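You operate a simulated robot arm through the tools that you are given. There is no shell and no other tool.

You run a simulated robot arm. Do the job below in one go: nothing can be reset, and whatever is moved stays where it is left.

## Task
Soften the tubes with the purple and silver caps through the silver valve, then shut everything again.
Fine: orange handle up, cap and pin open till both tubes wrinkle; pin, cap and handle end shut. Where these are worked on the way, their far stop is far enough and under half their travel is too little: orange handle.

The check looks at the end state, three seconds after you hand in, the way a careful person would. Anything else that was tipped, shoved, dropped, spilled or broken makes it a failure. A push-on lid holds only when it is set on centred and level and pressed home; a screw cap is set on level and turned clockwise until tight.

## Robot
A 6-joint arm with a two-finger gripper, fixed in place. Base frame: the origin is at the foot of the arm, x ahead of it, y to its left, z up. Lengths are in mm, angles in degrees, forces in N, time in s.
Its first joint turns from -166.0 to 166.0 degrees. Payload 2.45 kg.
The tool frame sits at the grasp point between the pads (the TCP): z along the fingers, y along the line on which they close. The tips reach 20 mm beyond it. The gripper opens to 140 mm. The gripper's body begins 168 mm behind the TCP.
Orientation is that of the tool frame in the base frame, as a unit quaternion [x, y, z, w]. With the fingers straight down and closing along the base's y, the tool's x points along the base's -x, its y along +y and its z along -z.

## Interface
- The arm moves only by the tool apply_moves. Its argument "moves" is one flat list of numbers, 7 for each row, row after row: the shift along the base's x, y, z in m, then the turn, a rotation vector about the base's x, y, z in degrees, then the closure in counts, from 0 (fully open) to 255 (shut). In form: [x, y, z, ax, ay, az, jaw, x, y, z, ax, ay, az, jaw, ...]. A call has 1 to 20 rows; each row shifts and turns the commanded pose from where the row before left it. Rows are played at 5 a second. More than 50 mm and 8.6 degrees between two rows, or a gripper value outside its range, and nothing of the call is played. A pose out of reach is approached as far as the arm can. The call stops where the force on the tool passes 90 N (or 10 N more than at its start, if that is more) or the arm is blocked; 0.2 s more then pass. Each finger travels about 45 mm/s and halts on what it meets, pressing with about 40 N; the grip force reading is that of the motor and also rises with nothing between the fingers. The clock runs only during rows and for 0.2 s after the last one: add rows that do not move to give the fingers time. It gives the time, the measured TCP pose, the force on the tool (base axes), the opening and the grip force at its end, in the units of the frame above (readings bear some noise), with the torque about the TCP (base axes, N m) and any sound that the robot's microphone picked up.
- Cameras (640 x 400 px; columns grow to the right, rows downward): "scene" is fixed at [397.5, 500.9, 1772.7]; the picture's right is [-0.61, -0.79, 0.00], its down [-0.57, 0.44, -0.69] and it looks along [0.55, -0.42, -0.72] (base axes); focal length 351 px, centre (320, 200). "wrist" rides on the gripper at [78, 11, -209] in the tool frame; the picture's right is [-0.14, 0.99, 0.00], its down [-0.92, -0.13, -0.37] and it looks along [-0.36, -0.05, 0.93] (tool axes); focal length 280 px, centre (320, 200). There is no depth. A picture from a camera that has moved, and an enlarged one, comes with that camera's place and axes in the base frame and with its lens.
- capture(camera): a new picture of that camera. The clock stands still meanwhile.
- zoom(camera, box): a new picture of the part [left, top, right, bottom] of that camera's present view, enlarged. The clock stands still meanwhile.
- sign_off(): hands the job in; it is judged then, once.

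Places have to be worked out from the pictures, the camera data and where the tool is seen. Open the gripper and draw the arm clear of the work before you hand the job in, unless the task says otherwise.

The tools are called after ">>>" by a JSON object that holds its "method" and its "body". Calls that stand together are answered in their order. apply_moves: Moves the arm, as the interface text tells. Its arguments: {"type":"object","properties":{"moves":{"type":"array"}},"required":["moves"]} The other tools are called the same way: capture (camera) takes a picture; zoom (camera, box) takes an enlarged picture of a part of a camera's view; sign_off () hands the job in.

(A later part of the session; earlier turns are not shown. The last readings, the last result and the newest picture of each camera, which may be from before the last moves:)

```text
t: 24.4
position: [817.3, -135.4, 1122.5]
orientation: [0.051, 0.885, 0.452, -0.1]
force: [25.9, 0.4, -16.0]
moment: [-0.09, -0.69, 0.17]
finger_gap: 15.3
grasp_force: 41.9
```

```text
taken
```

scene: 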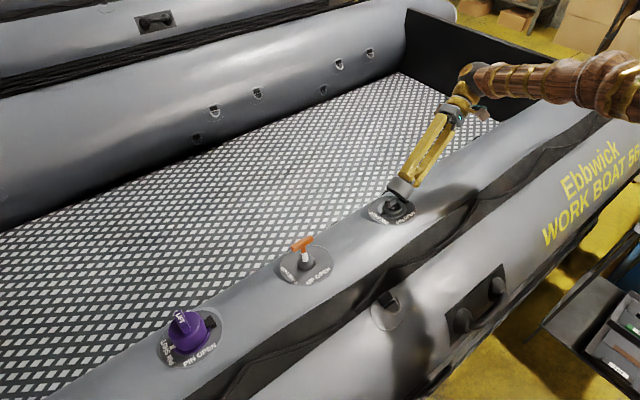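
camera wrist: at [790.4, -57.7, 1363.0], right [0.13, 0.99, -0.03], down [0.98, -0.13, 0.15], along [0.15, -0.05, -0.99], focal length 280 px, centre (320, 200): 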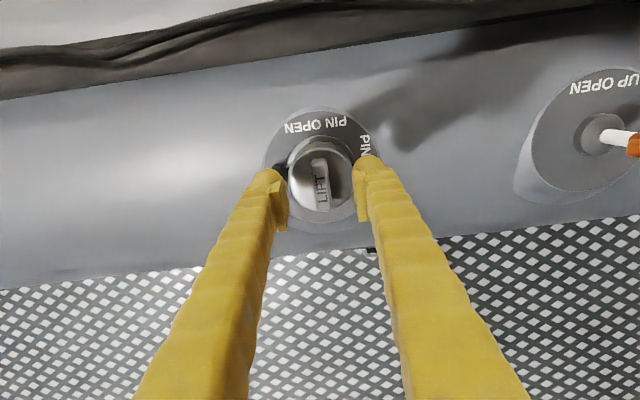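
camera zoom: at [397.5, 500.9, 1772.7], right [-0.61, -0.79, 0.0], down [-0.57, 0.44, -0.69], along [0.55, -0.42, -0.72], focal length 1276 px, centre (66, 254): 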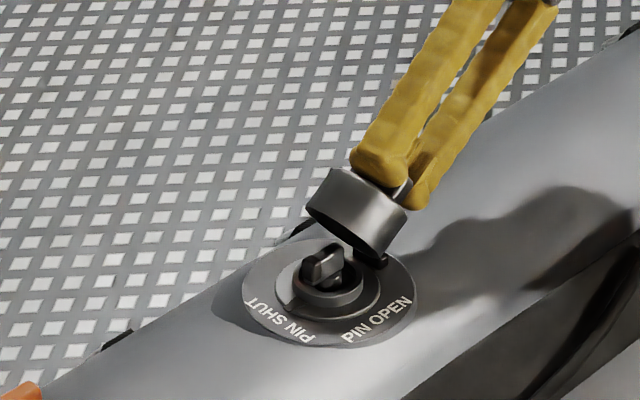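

The cap is at 54° and the pin is in plain view. I'll carry it on to 70°, trimming slightly toward +x.

>>> {"method": "apply_moves", "body": {"moves": [0.0004, -0.00503, -0.0014, 3.896, 0, -0.9, 255, -0.0002, -0.00494, -0.0016, 3.896, 0, -0.9, 255, -0.0004, -0.00481, -0.0019, 3.896, 0, -0.9, 255, -0.0005, -0.00465, -0.0023, 3.896, 0, -0.9, 255]}}

>>> {"method": "zoom", "body": {"camera": "scene", "box": [340, 130, 480, 240]}}

>>> {"method": "capture", "body": {"camera": "wrist"}}

```text
t: 25.4
position: [815.1, -151.6, 1116.8]
orientation: [0.064, 0.814, 0.57, -0.092]
force: [-15.7, 14.8, -32.6]
moment: [-0.19, -0.58, 0.45]
finger_gap: 15.3
grasp_force: 41.2
```

```text
3.64 times, centred on (410, 185) of scene
camera zoom: at [397.5, 500.9, 1772.7], right [-0.61, -0.79, 0.0], down [-0.57, 0.44, -0.69], along [0.55, -0.42, -0.72], focal length 1276 px, centre (-7, 254)
```

zoom: 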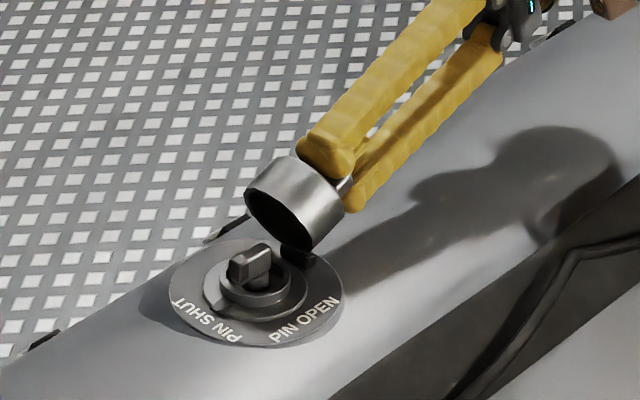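

```text
taken
camera wrist: at [756.5, -344.5, 1213.8], right [0.34, 0.34, 0.88], down [0.9, -0.39, -0.2], along [0.27, 0.86, -0.44], focal length 280 px, centre (320, 200)
```

wrist: 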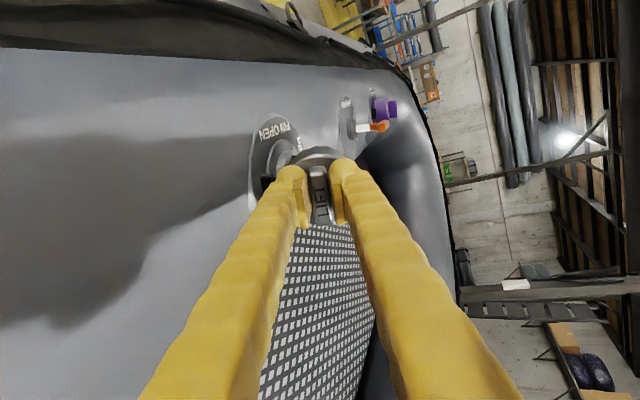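

The cap is at about 70°, past its balance point. I'll take out about 1 mm of radial strain, swing to 78°, and recheck the force before releasing.

>>> {"method": "apply_moves", "body": {"moves": [-0.0008, -0.004, -0.0034, 3.896, 0, -0.9, 255, -0.0006, -0.0043, -0.0029, 3.896, 0, -0.9, 255, 0, 0, 0, 0, 0, 0, 255]}}

>>> {"method": "zoom", "body": {"camera": "scene", "box": [340, 130, 480, 240]}}

```text
t: 26.2
position: [812.3, -161.1, 1110.2]
orientation: [0.072, 0.772, 0.625, -0.087]
force: [-14.7, 7.3, -12.1]
moment: [-0.12, -0.73, 0.51]
finger_gap: 14.9
grasp_force: 41.1
```

```text
3.64 times, centred on (410, 185) of scene
camera zoom: at [397.5, 500.9, 1772.7], right [-0.61, -0.79, 0.0], down [-0.57, 0.44, -0.69], along [0.55, -0.42, -0.72], focal length 1276 px, centre (-7, 254)
```

zoom: 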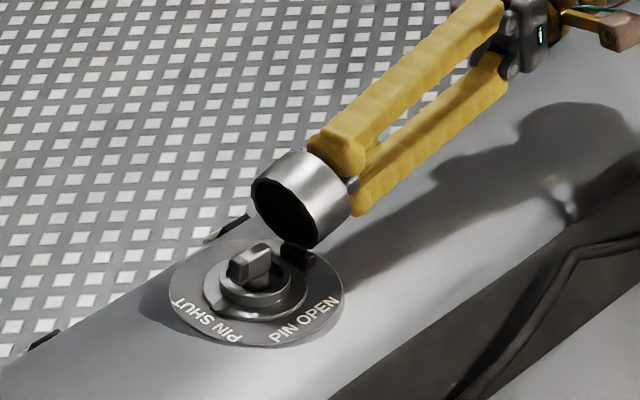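

The cap is at 78° with light loads, past vertical. I'll open the fingers moderately and look at whether it stays open before backing out.

>>> {"method": "apply_moves", "body": {"moves": [0, 0, 0, 0, 0, 0, 215, 0, 0, 0, 0, 0, 0, 190, 0, 0, 0, 0, 0, 0, 180, 0, 0, 0, 0, 0, 0, 180]}}

>>> {"method": "zoom", "body": {"camera": "scene", "box": [340, 130, 480, 240]}}

>>> {"method": "capture", "body": {"camera": "wrist"}}

```text
t: 27.2
position: [814.3, -160.7, 1111.2]
orientation: [0.072, 0.772, 0.625, -0.087]
force: [0.5, -0.3, 0.1]
moment: [0.02, -0.02, -0.04]
finger_gap: 41.4
grasp_force: 0.2
```

```text
3.64 times, centred on (410, 185) of scene
camera zoom: at [397.5, 500.9, 1772.7], right [-0.61, -0.79, 0.0], down [-0.57, 0.44, -0.69], along [0.55, -0.42, -0.72], focal length 1276 px, centre (-7, 254)
```

zoom: 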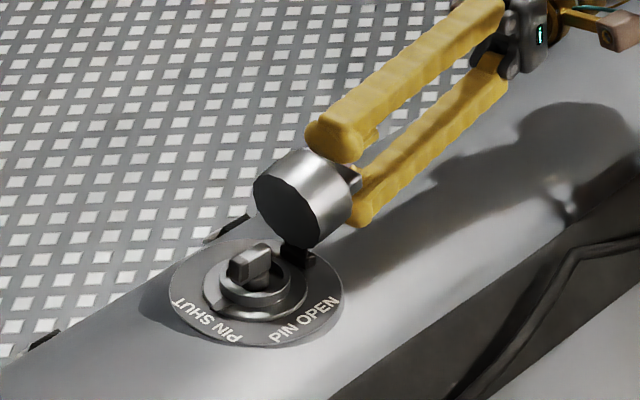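

```text
taken
camera wrist: at [748.9, -363.4, 1180.7], right [0.35, 0.21, 0.91], down [0.89, -0.39, -0.25], along [0.3, 0.9, -0.32], focal length 280 px, centre (320, 200)
```

wrist: 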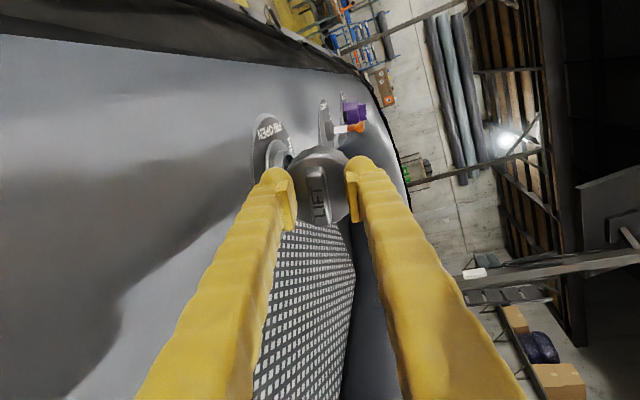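

The cap stays open on its own, with no load on the tool. I'll back the gripper straight out along its own axis and then rise.

>>> {"method": "apply_moves", "body": {"moves": [0.0014, -0.0293, 0.0061, 0, 0, 0, 180, 0.0014, -0.0293, 0.0061, 0, 0, 0, 180, 0.0014, -0.0293, 0.0061, 0, 0, 0, 180, 0, -0.02, 0.03, 0, 0, 0, 180, 0, -0.01, 0.04, 0, 0, 0, 180, 0, 0, 0.045, 0, 0, 0, 180]}}

>>> {"method": "zoom", "body": {"camera": "scene", "box": [340, 150, 440, 240]}}

>>> {"method": "capture", "body": {"camera": "scene"}}

```text
t: 28.6
position: [819.2, -239.1, 1216.2]
orientation: [0.08, 0.776, 0.621, -0.076]
force: [-0.3, -0.5, 1.0]
moment: [0.12, -0.01, 0.02]
finger_gap: 41.3
grasp_force: 0.1
out of reach, approached as far as the arm can: row 5, 6
```

```text
4.44 times, centred on (390, 195) of scene
camera zoom: at [397.5, 500.9, 1772.7], right [-0.61, -0.79, 0.0], down [-0.57, 0.44, -0.69], along [0.55, -0.42, -0.72], focal length 1560 px, centre (9, 222)
```

zoom: 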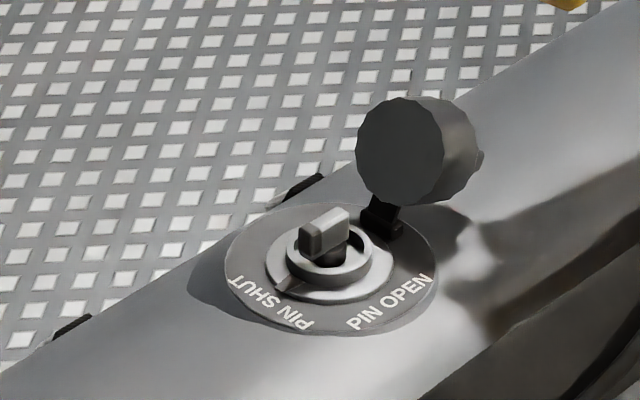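

```text
taken
```

scene: 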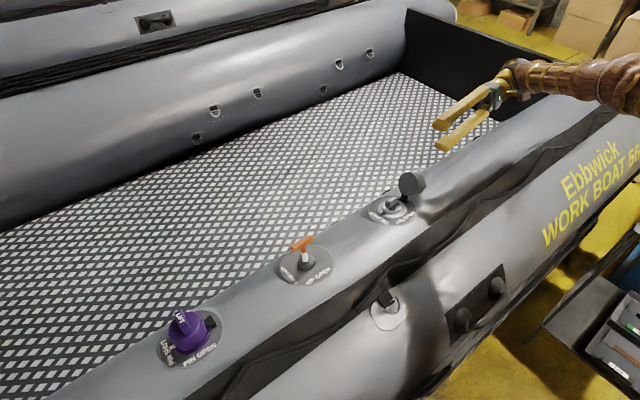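

The cap stands open, and the pin's bar and pointer lie along y, toward PIN SHUT. PIN OPEN is toward -x, a 90° counter-clockwise turn seen from above. The last rows ran into the reach limit, so I'll bring the tool back upright while moving in toward the valve, high above the open cap.

>>> {"method": "apply_moves", "body": {"moves": [0.001, 0.01, 0.003, -7.6, 0, 1.755, 150, 0.001, 0.01, 0.003, -7.6, 0, 1.755, 150, 0.001, 0.01, 0.003, -7.6, 0, 1.755, 150, 0.001, 0.01, 0.003, -7.6, 0, 1.755, 150, 0.001, 0.01, 0.003, -7.6, 0, 1.755, 150, 0.001, 0.01, 0.003, -7.6, 0, 1.755, 150, 0.001, 0.01, 0.003, -7.6, 0, 1.755, 150, 0.001, 0.01, 0.003, -7.6, 0, 1.755, 150, 0.001, 0.01, 0.003, -7.6, 0, 1.755, 150, 0.001, 0.01, 0.003, -7.6, 0, 1.755, 150, 0, 0, 0, 0, 0, 0, 150]}}

>>> {"method": "capture", "body": {"camera": "scene"}}

>>> {"method": "capture", "body": {"camera": "wrist"}}

```text
t: 31.0
position: [827.1, -139.0, 1244.2]
orientation: [0.0, 0.994, -0.002, -0.113]
force: [-0.1, -0.2, -0.3]
moment: [-0.02, 0.04, -0.02]
finger_gap: 57.7
grasp_force: 0.1
```

```text
taken
```

scene: 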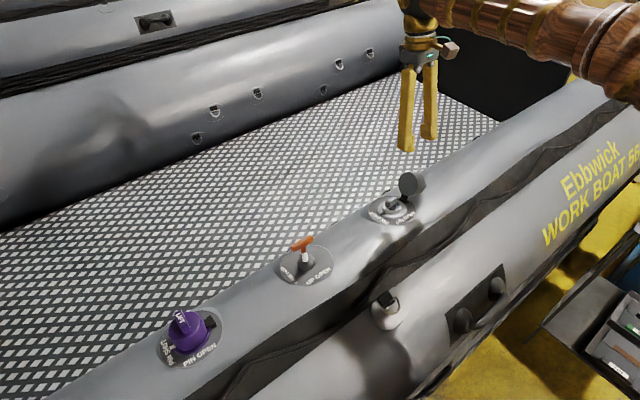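

```text
taken
camera wrist: at [796.6, -127.8, 1465.3], right [0.13, 0.99, -0.03], down [0.98, -0.13, 0.15], along [0.15, -0.05, -0.99], focal length 280 px, centre (320, 200)
```

wrist: 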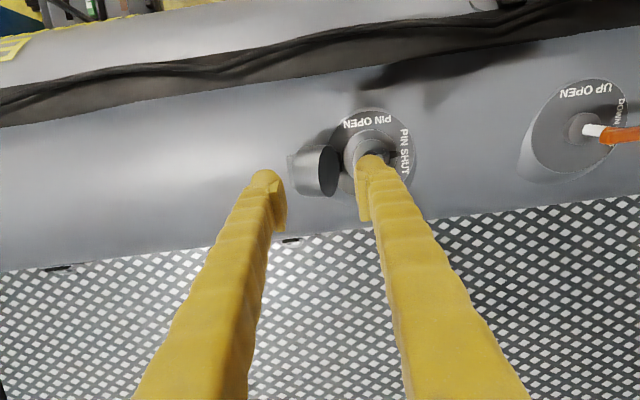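

The tool is upright again and the cap has stayed open. I'll move over the pin and turn -90° about the valve axis so the fingers close across the pin bar.

>>> {"method": "apply_moves", "body": {"moves": [0.0005, 0.0065, -0.0045, -1.841, 0, -7.969, 130, 0.0005, 0.0065, -0.0045, -1.841, 0, -7.969, 130, 0.0005, 0.0065, -0.0045, -1.841, 0, -7.969, 130, 0.0005, 0.0065, -0.0045, -1.841, 0, -7.969, 130, 0.0005, 0.0065, -0.0045, -1.841, 0, -7.969, 130, 0.0005, 0.0065, -0.0045, -1.841, 0, -7.969, 130, 0.0005, 0.0065, -0.0045, -1.841, 0, -7.969, 130, 0.0005, 0.0065, -0.0045, -1.841, 0, -7.969, 130, 0.0005, 0.0065, -0.0045, -1.841, 0, -7.969, 130, 0.0005, 0.0065, -0.0045, -1.841, 0, -7.969, 130, 0.0005, 0.0065, -0.0045, -1.841, 0, -7.969, 130, 0, 0, 0, 0, 0, 0, 130]}}

>>> {"method": "capture", "body": {"camera": "wrist"}}

>>> {"method": "zoom", "body": {"camera": "wrist", "box": [240, 90, 400, 240]}}

```text
t: 33.6
position: [833.2, -66.2, 1195.2]
orientation: [0.703, 0.703, -0.081, -0.079]
force: [-0.4, 0.1, -0.3]
moment: [0.0, 0.01, -0.03]
finger_gap: 68.5
grasp_force: 0.0
```

```text
taken
camera wrist: at [889.0, 11.5, 1395.9], right [0.97, -0.14, -0.22], down [-0.04, -0.92, 0.39], along [-0.26, -0.37, -0.89], focal length 280 px, centre (320, 200)
```

wrist: 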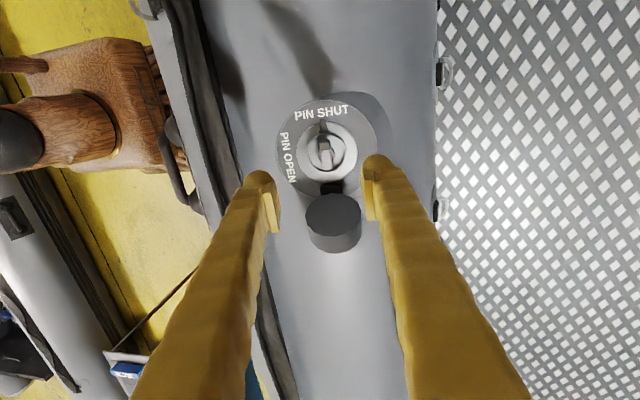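

```text
2.67 times, centred on (320, 165) of wrist
camera zoom: at [889.0, 11.5, 1395.9], right [0.97, -0.14, -0.22], down [-0.04, -0.92, 0.39], along [-0.26, -0.37, -0.89], focal length 748 px, centre (320, 293)
```

zoom: 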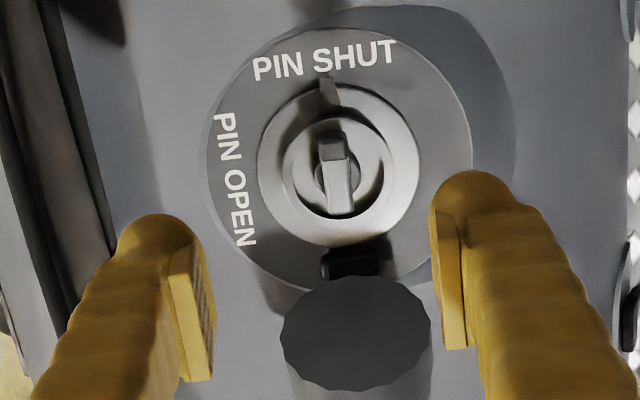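

The pin is a small raised bar inside a ring, with a pointer at PIN SHUT. I'll enlarge it from both cameras to fix its position.

>>> {"method": "zoom", "body": {"camera": "wrist", "box": [290, 110, 370, 190]}}

>>> {"method": "zoom", "body": {"camera": "scene", "box": [365, 170, 425, 230]}}

```text
5.00 times, centred on (330, 150) of wrist
camera zoom: at [889.0, 11.5, 1395.9], right [0.97, -0.14, -0.22], down [-0.04, -0.92, 0.39], along [-0.26, -0.37, -0.89], focal length 1402 px, centre (270, 450)
```

zoom: 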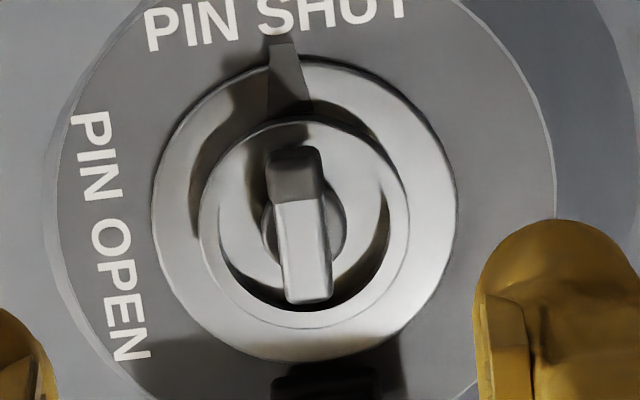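

```text
6.67 times, centred on (395, 200) of scene
camera zoom: at [397.5, 500.9, 1772.7], right [-0.61, -0.79, 0.0], down [-0.57, 0.44, -0.69], along [0.55, -0.42, -0.72], focal length 2339 px, centre (-180, 200)
```

zoom: 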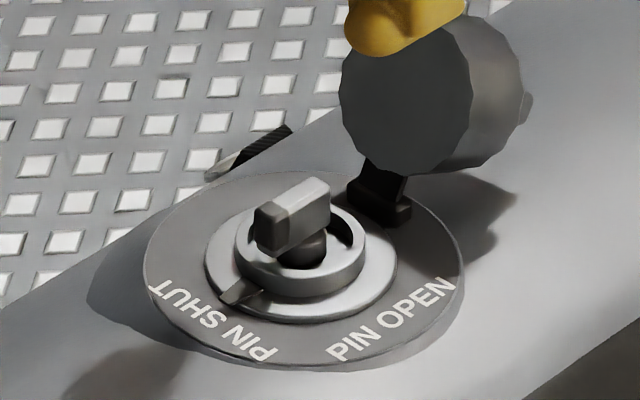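

I estimate the pin bar's top at about [808, -66, 1064], with its bar roughly 38 × 12 mm and the ring top well below it. I'll approach to about 35 mm above it with the fingers 45 mm apart.

>>> {"method": "apply_moves", "body": {"moves": [-0.0058, -0.0003, -0.031, 0, 0, 0, 160, -0.0058, -0.0003, -0.031, 0, 0, 0, 173, -0.0058, -0.0002, -0.031, 0, 0, 0, 173, 0, 0, 0, 0, 0, 0, 173]}}

>>> {"method": "zoom", "body": {"camera": "wrist", "box": [250, 110, 390, 250]}}

>>> {"method": "zoom", "body": {"camera": "scene", "box": [350, 150, 430, 235]}}

```text
t: 34.6
position: [813.9, -68.3, 1101.5]
orientation: [0.702, 0.703, -0.08, -0.079]
force: [-0.8, 0.6, 0.2]
moment: [0.0, 0.05, 0.03]
finger_gap: 44.7
grasp_force: 0.0
```

```text
2.86 times, centred on (320, 180) of wrist
camera zoom: at [871.6, 10.2, 1302.3], right [0.97, -0.14, -0.22], down [-0.04, -0.92, 0.39], along [-0.26, -0.37, -0.89], focal length 801 px, centre (320, 257)
```

zoom: 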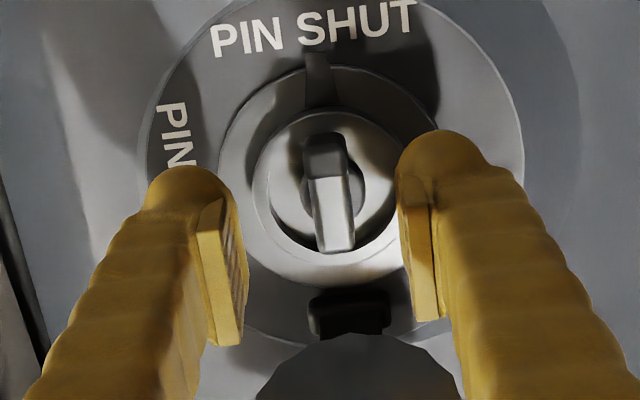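

```text
4.71 times, centred on (390, 192) of scene
camera zoom: at [397.5, 500.9, 1772.7], right [-0.61, -0.79, 0.0], down [-0.57, 0.44, -0.69], along [0.55, -0.42, -0.72], focal length 1651 px, centre (-9, 235)
```

zoom: 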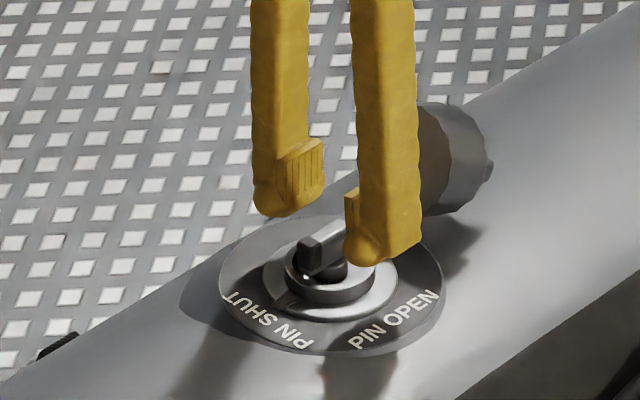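

The pictures put the bar about 3 mm further toward +x than my approach line, so the real lean is nearer 11°. I'll correct the tilt by 2°, shift over, and descend partway with the fingers still open.

>>> {"method": "apply_moves", "body": {"moves": [-0.0005, 0.001, -0.008, 0, -2, 0, 173, -0.0005, 0.001, -0.008, 0, 0, 0, 173, -0.0005, 0, -0.0075, 0, 0, 0, 173, 0, 0, 0, 0, 0, 0, 173]}}

>>> {"method": "zoom", "body": {"camera": "wrist", "box": [250, 110, 390, 250]}}

>>> {"method": "zoom", "body": {"camera": "scene", "box": [360, 160, 430, 235]}}

```text
t: 35.6
position: [814.0, -66.6, 1077.0]
orientation: [0.703, 0.705, -0.068, -0.066]
force: [0.9, 0.5, 0.2]
moment: [-0.02, 0.0, 0.0]
finger_gap: 45.1
grasp_force: 0.1
```

```text
2.86 times, centred on (320, 180) of wrist
camera zoom: at [863.1, 13.1, 1280.8], right [0.97, -0.14, -0.19], down [-0.05, -0.92, 0.39], along [-0.23, -0.37, -0.9], focal length 801 px, centre (320, 257)
```

zoom: 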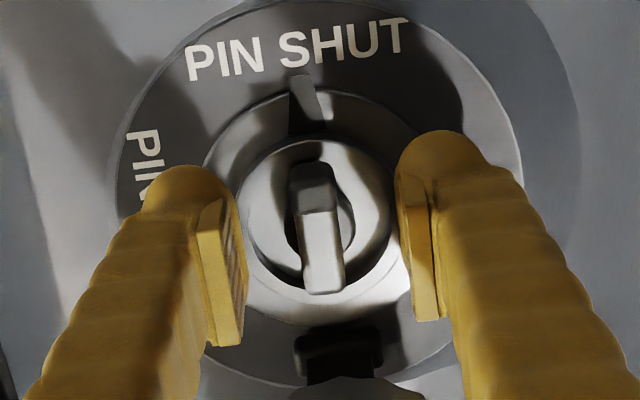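

```text
5.33 times, centred on (395, 198) of scene
camera zoom: at [397.5, 500.9, 1772.7], right [-0.61, -0.79, 0.0], down [-0.57, 0.44, -0.69], along [0.55, -0.42, -0.72], focal length 1871 px, centre (-80, 213)
```

zoom: 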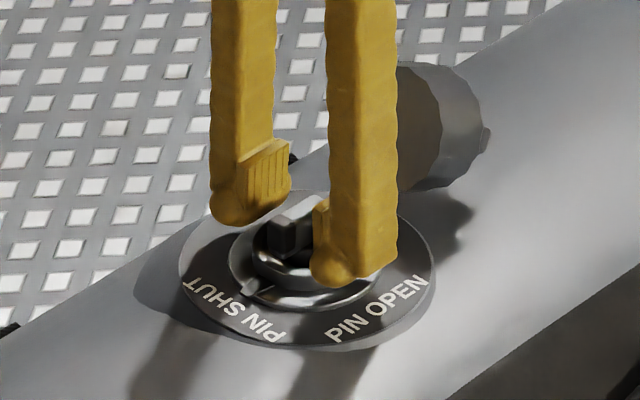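

The bar is now aligned with the tool axis, with its top about 11 mm below the TCP. I'll go down 9 mm more so the pads overlap the bar, watching for contact.

>>> {"method": "apply_moves", "body": {"moves": [-0.0009, 0.0005, -0.0044, 0, 0, 0, 173, -0.0009, 0.0005, -0.0044, 0, 0, 0, 173, 0, 0, 0, 0, 0, 0, 173]}}

>>> {"method": "zoom", "body": {"camera": "wrist", "box": [250, 110, 390, 250]}}

>>> {"method": "zoom", "body": {"camera": "scene", "box": [360, 160, 430, 235]}}

```text
t: 36.4
position: [812.1, -65.8, 1072.5]
orientation: [0.703, 0.705, -0.067, -0.065]
force: [5.0, -2.3, 52.5]
moment: [-0.22, 0.25, 0.01]
finger_gap: 44.9
grasp_force: 0.0
```

```text
2.86 times, centred on (320, 180) of wrist
camera zoom: at [860.7, 13.1, 1276.1], right [0.97, -0.14, -0.18], down [-0.06, -0.92, 0.39], along [-0.22, -0.37, -0.9], focal length 801 px, centre (320, 257)
```

zoom: 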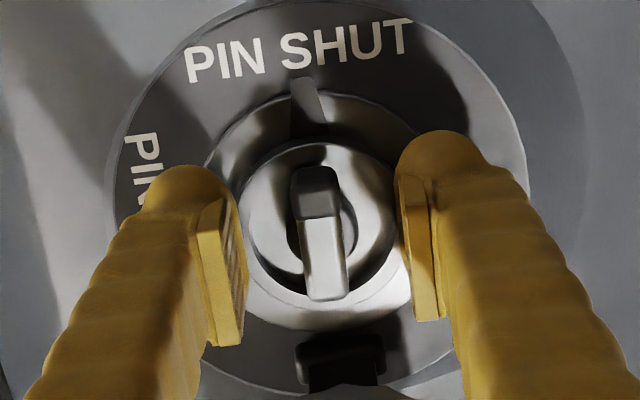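

```text
5.33 times, centred on (395, 198) of scene
camera zoom: at [397.5, 500.9, 1772.7], right [-0.61, -0.79, 0.0], down [-0.57, 0.44, -0.69], along [0.55, -0.42, -0.72], focal length 1871 px, centre (-80, 213)
```

zoom: 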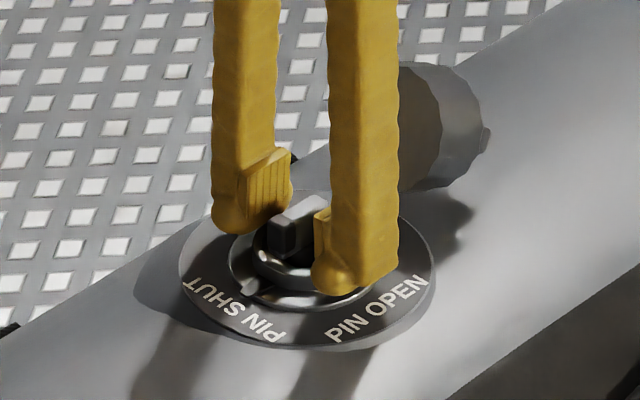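

I touched the ring at TCP z≈1072.5 (52 N), so the tips are at ring height. I'll back off to about 1.5–2 mm clear of it, which still overlaps the bar by about 12 mm, and close gently.

>>> {"method": "apply_moves", "body": {"moves": [0.0006, 0, 0.003, 0, 0, 0, 173, 0.0006, 0, 0.0032, 0, 0, 0, 173, 0, 0, 0, 0, 0, 0, 173]}}

```text
t: 37.2
position: [812.4, -63.6, 1075.0]
orientation: [0.704, 0.704, -0.069, -0.068]
force: [-0.2, 0.0, 0.6]
moment: [-0.06, 0.0, 0.0]
finger_gap: 45.2
grasp_force: 0.1
```

The tool is free of contact again (force near zero). Now I'll close on the pin bar.

>>> {"method": "apply_moves", "body": {"moves": [0, 0, 0, 0, 0, 0, 205, 0, 0, 0, 0, 0, 0, 235, 0, 0, 0, 0, 0, 0, 255, 0, 0, 0, 0, 0, 0, 255, 0, 0, 0, 0, 0, 0, 255]}}

>>> {"method": "zoom", "body": {"camera": "wrist", "box": [250, 110, 390, 250]}}

>>> {"method": "zoom", "body": {"camera": "scene", "box": [360, 160, 430, 235]}}

```text
t: 38.4
position: [813.2, -64.4, 1075.7]
orientation: [0.703, 0.704, -0.069, -0.068]
force: [-2.6, 1.2, -4.9]
moment: [-0.01, 0.01, -0.04]
finger_gap: 11.0
grasp_force: 38.1
```

```text
2.86 times, centred on (320, 180) of wrist
camera zoom: at [862.7, 14.2, 1279.1], right [0.97, -0.14, -0.19], down [-0.05, -0.92, 0.39], along [-0.23, -0.37, -0.9], focal length 801 px, centre (320, 257)
```

zoom: 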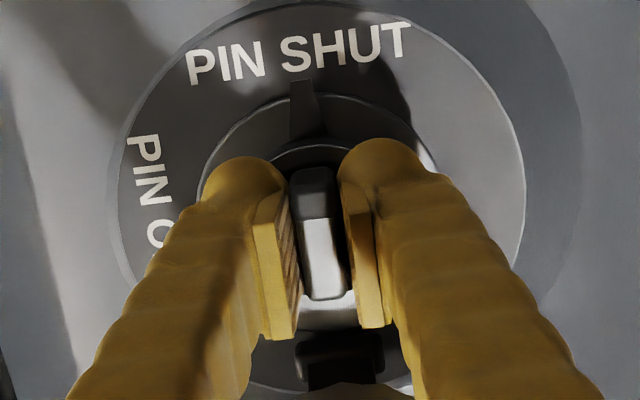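

```text
5.33 times, centred on (395, 198) of scene
camera zoom: at [397.5, 500.9, 1772.7], right [-0.61, -0.79, 0.0], down [-0.57, 0.44, -0.69], along [0.55, -0.42, -0.72], focal length 1871 px, centre (-80, 213)
```

zoom: 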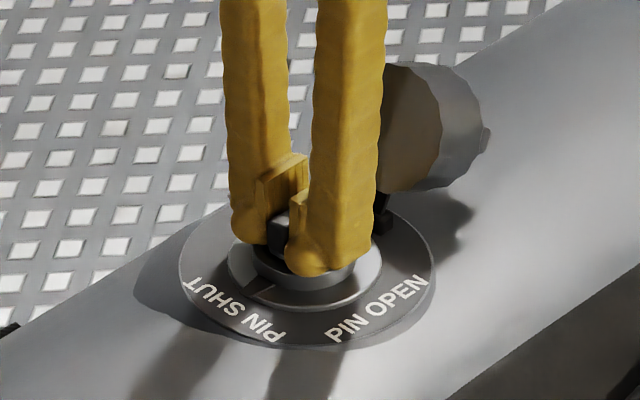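

The pin bar is gripped (11 mm, 38 N) with little side load. I'll try turning it counter-clockwise, toward PIN OPEN, by about 9° and read the torque.

>>> {"method": "apply_moves", "body": {"moves": [0, 0, 0, 0.573, 0, 2.946, 255, 0, 0, 0, 0.573, 0, 2.946, 255, 0, 0, 0, 0.573, 0, 2.946, 255]}}

>>> {"method": "zoom", "body": {"camera": "wrist", "box": [250, 110, 390, 250]}}

```text
t: 39.2
position: [812.2, -64.1, 1076.2]
orientation: [0.645, 0.758, -0.063, -0.073]
force: [-19.7, 9.7, -6.6]
moment: [0.25, 0.22, -0.14]
finger_gap: 11.1
grasp_force: 38.3
```

```text
2.86 times, centred on (320, 180) of wrist
camera zoom: at [850.1, 14.8, 1281.6], right [0.98, 0.02, -0.19], down [0.09, -0.93, 0.36], along [-0.17, -0.37, -0.91], focal length 801 px, centre (320, 257)
```

zoom: 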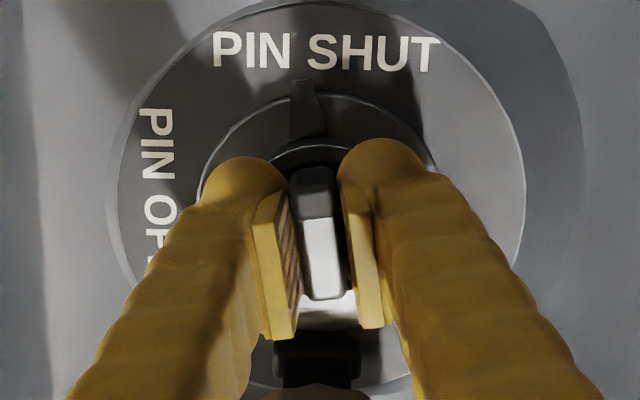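

The pin turns, and its pointer moves with the grip. The side load says the valve axis sits a few mm toward -y from my TCP, so I'll add an offset arc of about 3.5 mm as I carry on to 30°.

>>> {"method": "apply_moves", "body": {"moves": [-0.0008, -0.0001, 0, 1.003, 0, 5.156, 255, -0.0003, -0.0001, 0, 1.003, 0, 5.156, 255, -0.0003, -0.0001, 0, 1.003, 0, 5.156, 255, -0.0003, -0.0001, 0, 1.003, 0, 5.156, 255]}}

>>> {"method": "zoom", "body": {"camera": "scene", "box": [360, 160, 430, 235]}}

```text
t: 40.2
position: [810.6, -65.1, 1076.5]
orientation: [0.497, 0.863, -0.049, -0.082]
force: [-29.3, 7.8, 0.0]
moment: [0.24, 0.38, -0.14]
finger_gap: 11.2
grasp_force: 38.1
```

```text
5.33 times, centred on (395, 198) of scene
camera zoom: at [397.5, 500.9, 1772.7], right [-0.61, -0.79, 0.0], down [-0.57, 0.44, -0.69], along [0.55, -0.42, -0.72], focal length 1871 px, centre (-80, 213)
```

zoom: 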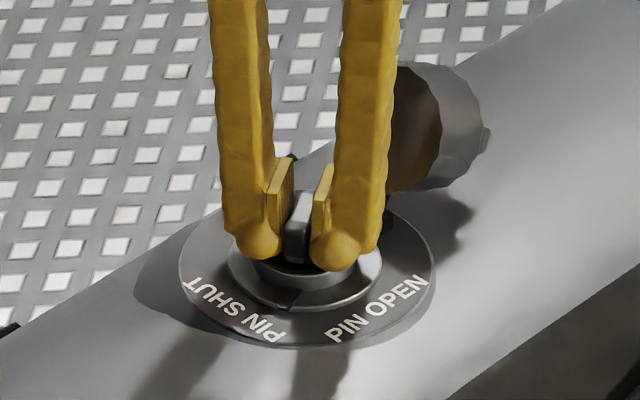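

The pointer is clearly leaving PIN SHUT. I'll trim about 1 mm more toward -x and turn on to about 60°.

>>> {"method": "apply_moves", "body": {"moves": [-0.001, 0.0001, 0.0001, 0.955, 0, 4.91, 255, -0.0003, -0.0002, 0, 0.955, 0, 4.91, 255, -0.0003, -0.0002, 0, 0.955, 0, 4.91, 255, -0.0002, -0.0002, 0, 0.955, 0, 4.91, 255, -0.0002, -0.0002, 0, 0.955, 0, 4.91, 255, -0.0002, -0.0002, 0, 0.955, 0, 4.91, 255]}}

>>> {"method": "zoom", "body": {"camera": "scene", "box": [360, 160, 430, 235]}}

```text
t: 41.6
position: [809.6, -67.0, 1077.2]
orientation: [0.256, 0.962, -0.025, -0.091]
force: [15.0, 7.1, 9.3]
moment: [-0.01, -0.27, 0.01]
finger_gap: 10.9
grasp_force: 37.8
```

```text
5.33 times, centred on (395, 198) of scene
camera zoom: at [397.5, 500.9, 1772.7], right [-0.61, -0.79, 0.0], down [-0.57, 0.44, -0.69], along [0.55, -0.42, -0.72], focal length 1871 px, centre (-80, 213)
```

zoom: 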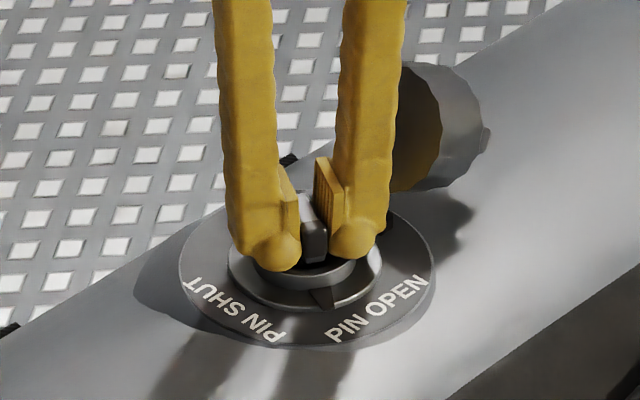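

The pointer is about two-thirds of the way to PIN OPEN and the loads are small. I'll turn the last 30°.

>>> {"method": "apply_moves", "body": {"moves": [0.0002, -0.0001, 0, 0.955, 0, 4.91, 255, 0, -0.0002, 0, 0.955, 0, 4.91, 255, 0, -0.0002, 0, 0.955, 0, 4.91, 255, 0, -0.0003, 0, 0.955, 0, 4.91, 255, -0.0001, -0.0003, 0, 0.955, 0, 4.91, 255, -0.0001, -0.0003, 0, 0.955, 0, 4.91, 255]}}

>>> {"method": "zoom", "body": {"camera": "scene", "box": [360, 160, 430, 235]}}

>>> {"method": "capture", "body": {"camera": "scene"}}

```text
t: 43.0
position: [810.2, -68.1, 1076.1]
orientation: [-0.002, 0.996, 0.0, -0.094]
force: [-0.7, -5.5, 36.5]
moment: [-0.12, 0.14, -0.31]
finger_gap: 10.8
grasp_force: 38.0
```

```text
5.33 times, centred on (395, 198) of scene
camera zoom: at [397.5, 500.9, 1772.7], right [-0.61, -0.79, 0.0], down [-0.57, 0.44, -0.69], along [0.55, -0.42, -0.72], focal length 1871 px, centre (-80, 213)
```

zoom: 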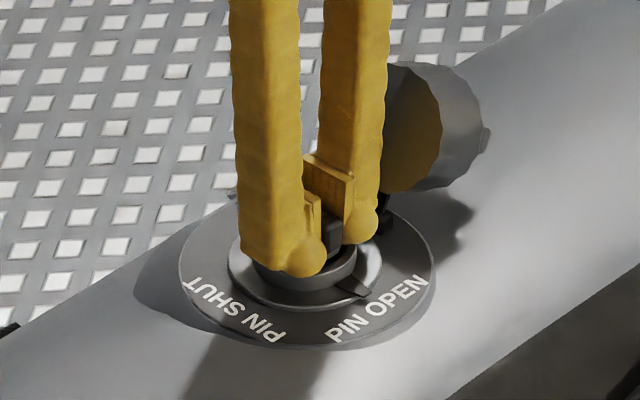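

```text
taken
```

scene: 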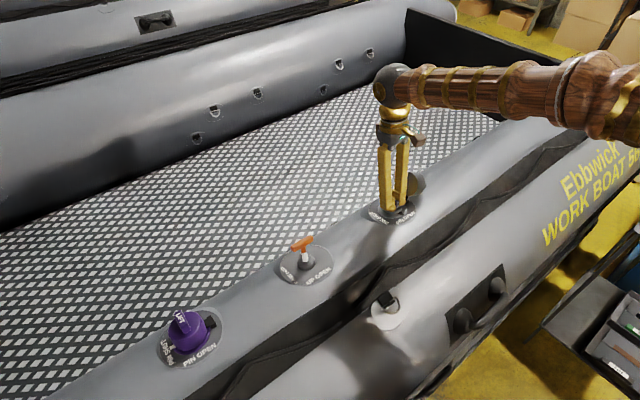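

The pointer is at PIN OPEN, though the tool is being pushed up with 36 N. I'll ease up a millimetre, hold for a moment, and listen for air.

>>> {"method": "apply_moves", "body": {"moves": [0.0002, 0, 0.0012, 0, 0, 0, 255, 0, 0, 0, 0, 0, 0, 255, 0, 0, 0, 0, 0, 0, 255, 0, 0, 0, 0, 0, 0, 255]}}

>>> {"method": "zoom", "body": {"camera": "wrist", "box": [250, 110, 390, 250]}}

```text
t: 44.0
position: [809.8, -68.0, 1075.7]
orientation: [-0.001, 0.996, -0.001, -0.094]
force: [-18.8, -19.5, 14.0]
moment: [-0.2, 0.23, -0.25]
finger_gap: 11.1
grasp_force: 38.5
```

```text
2.86 times, centred on (320, 180) of wrist
camera zoom: at [771.5, -57.2, 1296.5], right [0.13, 0.99, -0.03], down [0.97, -0.13, 0.19], along [0.18, -0.05, -0.98], focal length 801 px, centre (320, 257)
```

zoom: 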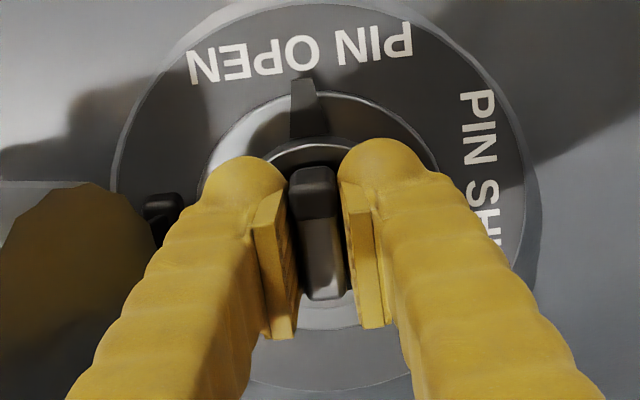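

The pointer sits under PIN OPEN after a full 90° turn. I'll release the pin, back straight off, and then watch the tubes.

>>> {"method": "apply_moves", "body": {"moves": [0, 0, 0, 0, 0, 0, 215, 0, 0, 0, 0, 0, 0, 175, 0, 0, 0, 0, 0, 0, 173, 0.003, 0, 0.015, 0, 0, 0, 173, 0.006, 0, 0.03, 0, 0, 0, 173, 0.008, 0, 0.04, 0, 0, 0, 173, 0.008, 0, 0.04, 0, 0, 0, 173, 0, 0, 0, 0, 0, 0, 173]}}

>>> {"method": "zoom", "body": {"camera": "scene", "box": [360, 160, 430, 235]}}

>>> {"method": "capture", "body": {"camera": "wrist"}}

>>> {"method": "capture", "body": {"camera": "scene"}}

```text
t: 45.8
position: [836.5, -68.7, 1203.5]
orientation: [-0.001, 0.996, 0.0, -0.094]
force: [-0.2, 0.4, 0.1]
moment: [-0.01, -0.01, 0.02]
finger_gap: 44.9
grasp_force: 0.1
```

```text
5.33 times, centred on (395, 198) of scene
camera zoom: at [397.5, 500.9, 1772.7], right [-0.61, -0.79, 0.0], down [-0.57, 0.44, -0.69], along [0.55, -0.42, -0.72], focal length 1871 px, centre (-80, 213)
```

zoom: 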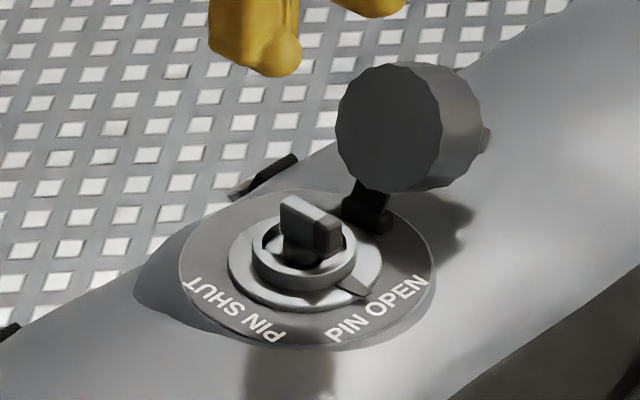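

```text
taken
camera wrist: at [797.4, -57.3, 1422.9], right [0.13, 0.99, -0.03], down [0.97, -0.13, 0.19], along [0.18, -0.05, -0.98], focal length 280 px, centre (320, 200)
```

wrist: 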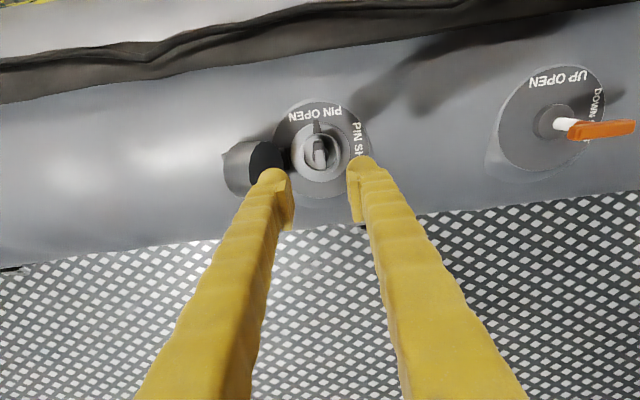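

```text
taken
```

scene: 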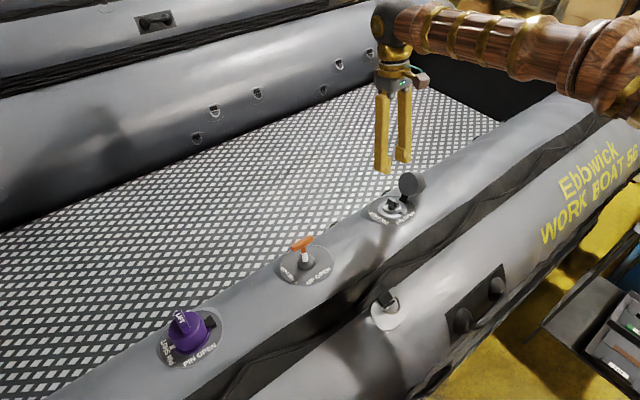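

The pin holds at PIN OPEN and the cap and handle are still open. I'll raise the arm a little out of the view and let a couple of seconds pass while watching the tubes.

>>> {"method": "apply_moves", "body": {"moves": [0, -0.03, 0.02, 0, 0, 0, 173, 0, -0.03, 0.02, 0, 0, 0, 173, 0, 0, 0, 0, 0, 0, 173, 0, 0, 0, 0, 0, 0, 173, 0, 0, 0, 0, 0, 0, 173, 0, 0, 0, 0, 0, 0, 173, 0, 0, 0, 0, 0, 0, 173, 0, 0, 0, 0, 0, 0, 173, 0, 0, 0, 0, 0, 0, 173, 0, 0, 0, 0, 0, 0, 173]}}

>>> {"method": "capture", "body": {"camera": "scene"}}

>>> {"method": "capture", "body": {"camera": "wrist"}}

```text
t: 48.0
position: [833.7, -125.0, 1243.3]
orientation: [-0.001, 0.995, 0.0, -0.096]
force: [-0.5, 0.8, 1.0]
moment: [0.01, 0.02, 0.04]
finger_gap: 45.0
grasp_force: 0.1
```

```text
taken
```

scene: 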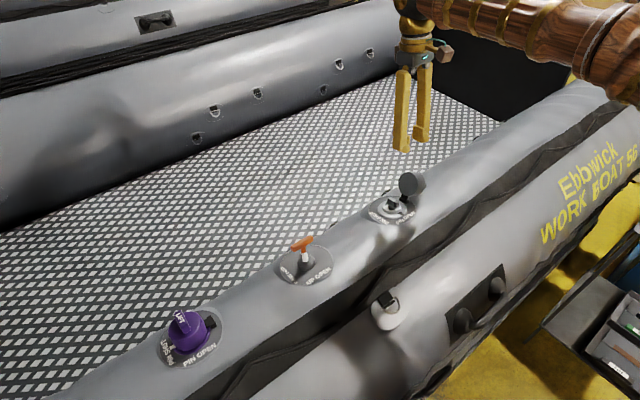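

```text
taken
camera wrist: at [797.0, -113.8, 1462.6], right [0.13, 0.99, -0.03], down [0.97, -0.13, 0.19], along [0.18, -0.05, -0.98], focal length 280 px, centre (320, 200)
```

wrist: 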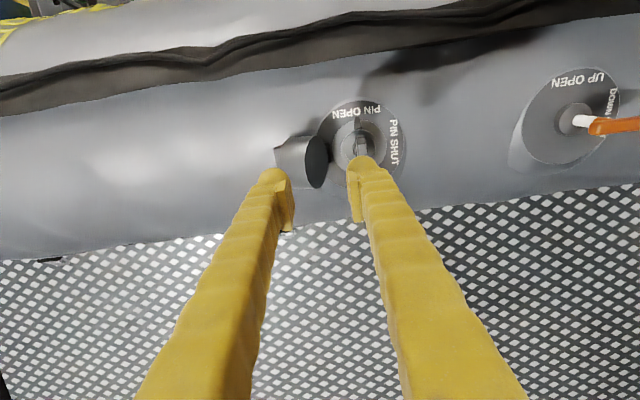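

The silver-side tube already looks softer, since its highlight has turned blotchy. I'll hold 2 more seconds and enlarge both tubes.

>>> {"method": "apply_moves", "body": {"moves": [0, 0, 0, 0, 0, 0, 173, 0, 0, 0, 0, 0, 0, 173, 0, 0, 0, 0, 0, 0, 173, 0, 0, 0, 0, 0, 0, 173, 0, 0, 0, 0, 0, 0, 173, 0, 0, 0, 0, 0, 0, 173, 0, 0, 0, 0, 0, 0, 173, 0, 0, 0, 0, 0, 0, 173, 0, 0, 0, 0, 0, 0, 173, 0, 0, 0, 0, 0, 0, 173]}}

>>> {"method": "zoom", "body": {"camera": "scene", "box": [60, 230, 380, 400]}}

>>> {"method": "zoom", "body": {"camera": "scene", "box": [330, 60, 640, 260]}}

```text
t: 50.2
position: [835.9, -124.4, 1242.9]
orientation: [-0.001, 0.995, 0.0, -0.095]
force: [0.2, 0.1, -0.4]
moment: [0.02, -0.04, 0.0]
finger_gap: 45.3
grasp_force: 0.1
```

```text
2.00 times, centred on (220, 315) of scene
camera zoom: at [397.5, 500.9, 1772.7], right [-0.61, -0.79, 0.0], down [-0.57, 0.44, -0.69], along [0.55, -0.42, -0.72], focal length 702 px, centre (520, -30)
```

zoom: 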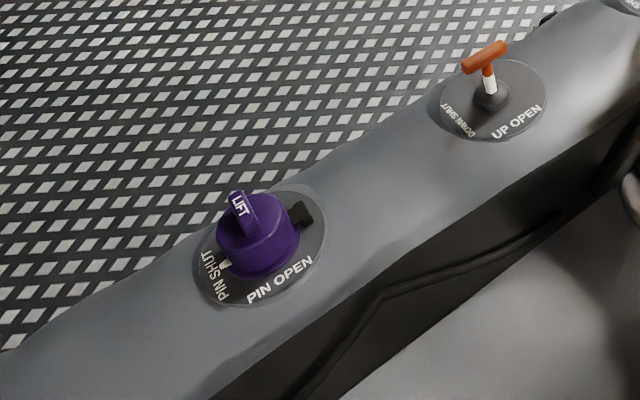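

```text
2.00 times, centred on (485, 160) of scene
camera zoom: at [397.5, 500.9, 1772.7], right [-0.61, -0.79, 0.0], down [-0.57, 0.44, -0.69], along [0.55, -0.42, -0.72], focal length 702 px, centre (-10, 280)
```

zoom: 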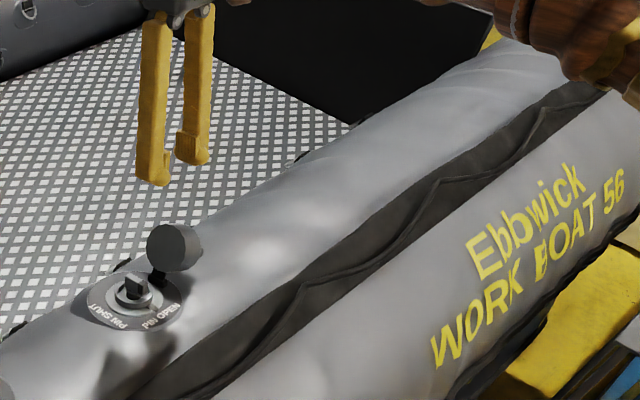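

The silver side is getting wavy (text and highlight distort), while the purple side still looks smooth. I'll wait a further 3 seconds and compare again.

>>> {"method": "apply_moves", "body": {"moves": [0, 0, 0, 0, 0, 0, 173, 0, 0, 0, 0, 0, 0, 173, 0, 0, 0, 0, 0, 0, 173, 0, 0, 0, 0, 0, 0, 173, 0, 0, 0, 0, 0, 0, 173, 0, 0, 0, 0, 0, 0, 173, 0, 0, 0, 0, 0, 0, 173, 0, 0, 0, 0, 0, 0, 173, 0, 0, 0, 0, 0, 0, 173, 0, 0, 0, 0, 0, 0, 173, 0, 0, 0, 0, 0, 0, 173, 0, 0, 0, 0, 0, 0, 173, 0, 0, 0, 0, 0, 0, 173, 0, 0, 0, 0, 0, 0, 173]}}

>>> {"method": "zoom", "body": {"camera": "scene", "box": [60, 230, 380, 400]}}

>>> {"method": "zoom", "body": {"camera": "scene", "box": [330, 60, 640, 260]}}

>>> {"method": "capture", "body": {"camera": "wrist"}}

```text
t: 53.2
position: [835.4, -125.1, 1242.9]
orientation: [-0.001, 0.995, 0.0, -0.095]
force: [-0.3, 0.5, -0.4]
moment: [0.02, 0.05, -0.01]
finger_gap: 45.0
grasp_force: 0.1
```

```text
2.00 times, centred on (220, 315) of scene
camera zoom: at [397.5, 500.9, 1772.7], right [-0.61, -0.79, 0.0], down [-0.57, 0.44, -0.69], along [0.55, -0.42, -0.72], focal length 702 px, centre (520, -30)
```

zoom: 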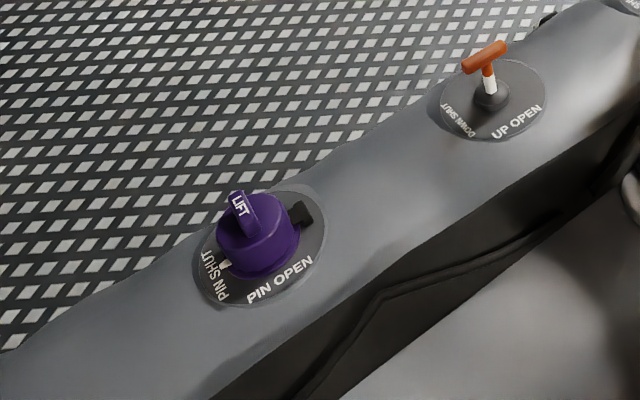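

```text
2.00 times, centred on (485, 160) of scene
camera zoom: at [397.5, 500.9, 1772.7], right [-0.61, -0.79, 0.0], down [-0.57, 0.44, -0.69], along [0.55, -0.42, -0.72], focal length 702 px, centre (-10, 280)
```

zoom: 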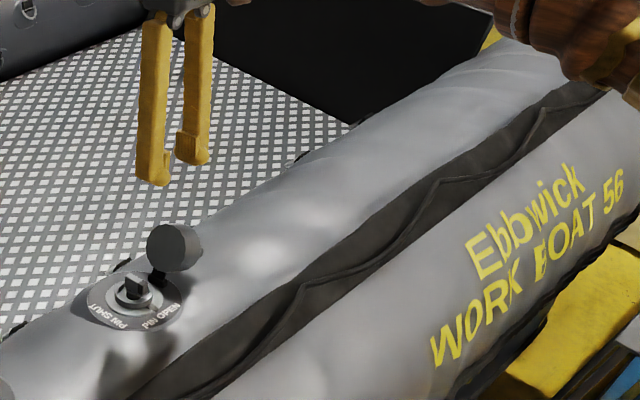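

```text
taken
camera wrist: at [797.0, -113.8, 1462.6], right [0.13, 0.99, -0.03], down [0.97, -0.13, 0.19], along [0.18, -0.05, -0.98], focal length 280 px, centre (320, 200)
```

wrist: 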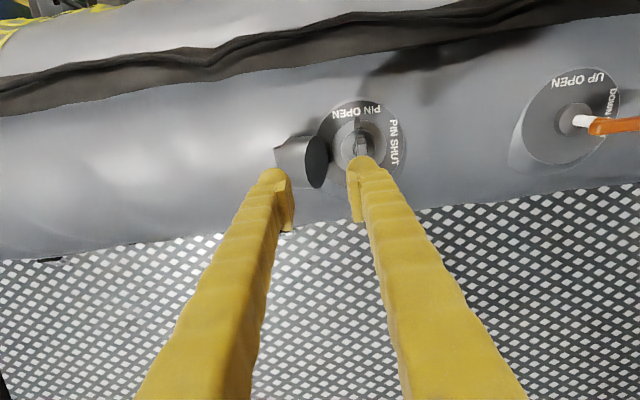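

Both sides are changing, and the purple side's edge near the floor is starting to wave. I'll wait 4 more seconds and look closer.

>>> {"method": "apply_moves", "body": {"moves": [0, 0, 0, 0, 0, 0, 173, 0, 0, 0, 0, 0, 0, 173, 0, 0, 0, 0, 0, 0, 173, 0, 0, 0, 0, 0, 0, 173, 0, 0, 0, 0, 0, 0, 173, 0, 0, 0, 0, 0, 0, 173, 0, 0, 0, 0, 0, 0, 173, 0, 0, 0, 0, 0, 0, 173, 0, 0, 0, 0, 0, 0, 173, 0, 0, 0, 0, 0, 0, 173, 0, 0, 0, 0, 0, 0, 173, 0, 0, 0, 0, 0, 0, 173, 0, 0, 0, 0, 0, 0, 173, 0, 0, 0, 0, 0, 0, 173, 0, 0, 0, 0, 0, 0, 173, 0, 0, 0, 0, 0, 0, 173, 0, 0, 0, 0, 0, 0, 173, 0, 0, 0, 0, 0, 0, 173, 0, 0, 0, 0, 0, 0, 173, 0, 0, 0, 0, 0, 0, 173]}}

>>> {"method": "zoom", "body": {"camera": "scene", "box": [60, 230, 380, 400]}}

>>> {"method": "zoom", "body": {"camera": "scene", "box": [330, 60, 640, 260]}}

>>> {"method": "capture", "body": {"camera": "scene"}}

```text
t: 57.4
position: [835.9, -124.2, 1242.3]
orientation: [-0.001, 0.995, 0.0, -0.095]
force: [0.3, 1.2, 0.4]
moment: [-0.01, 0.02, 0.01]
finger_gap: 44.9
grasp_force: 0.1
```

```text
2.00 times, centred on (220, 315) of scene
camera zoom: at [397.5, 500.9, 1772.7], right [-0.61, -0.79, 0.0], down [-0.57, 0.44, -0.69], along [0.55, -0.42, -0.72], focal length 702 px, centre (520, -30)
```

zoom: 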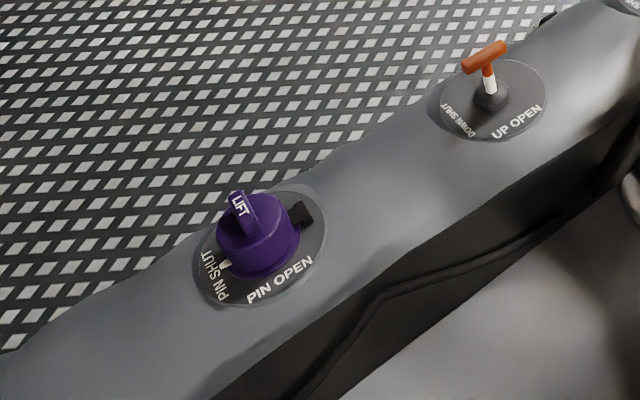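

```text
2.00 times, centred on (485, 160) of scene
camera zoom: at [397.5, 500.9, 1772.7], right [-0.61, -0.79, 0.0], down [-0.57, 0.44, -0.69], along [0.55, -0.42, -0.72], focal length 702 px, centre (-10, 280)
```

zoom: 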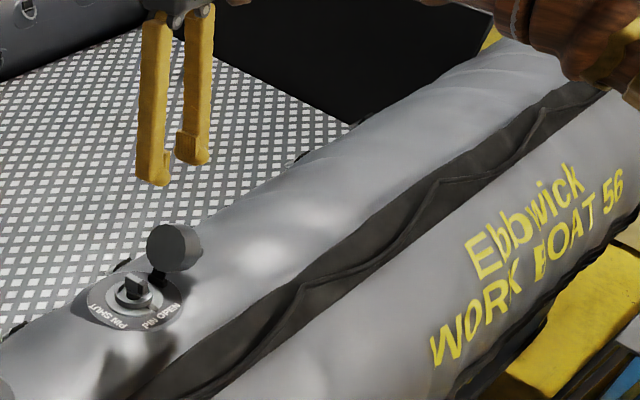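

```text
taken
```

scene: 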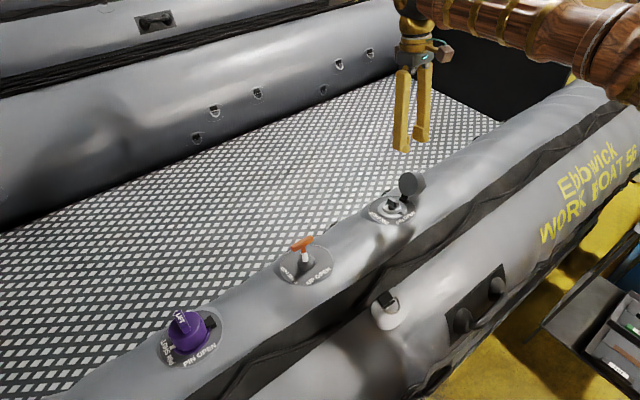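

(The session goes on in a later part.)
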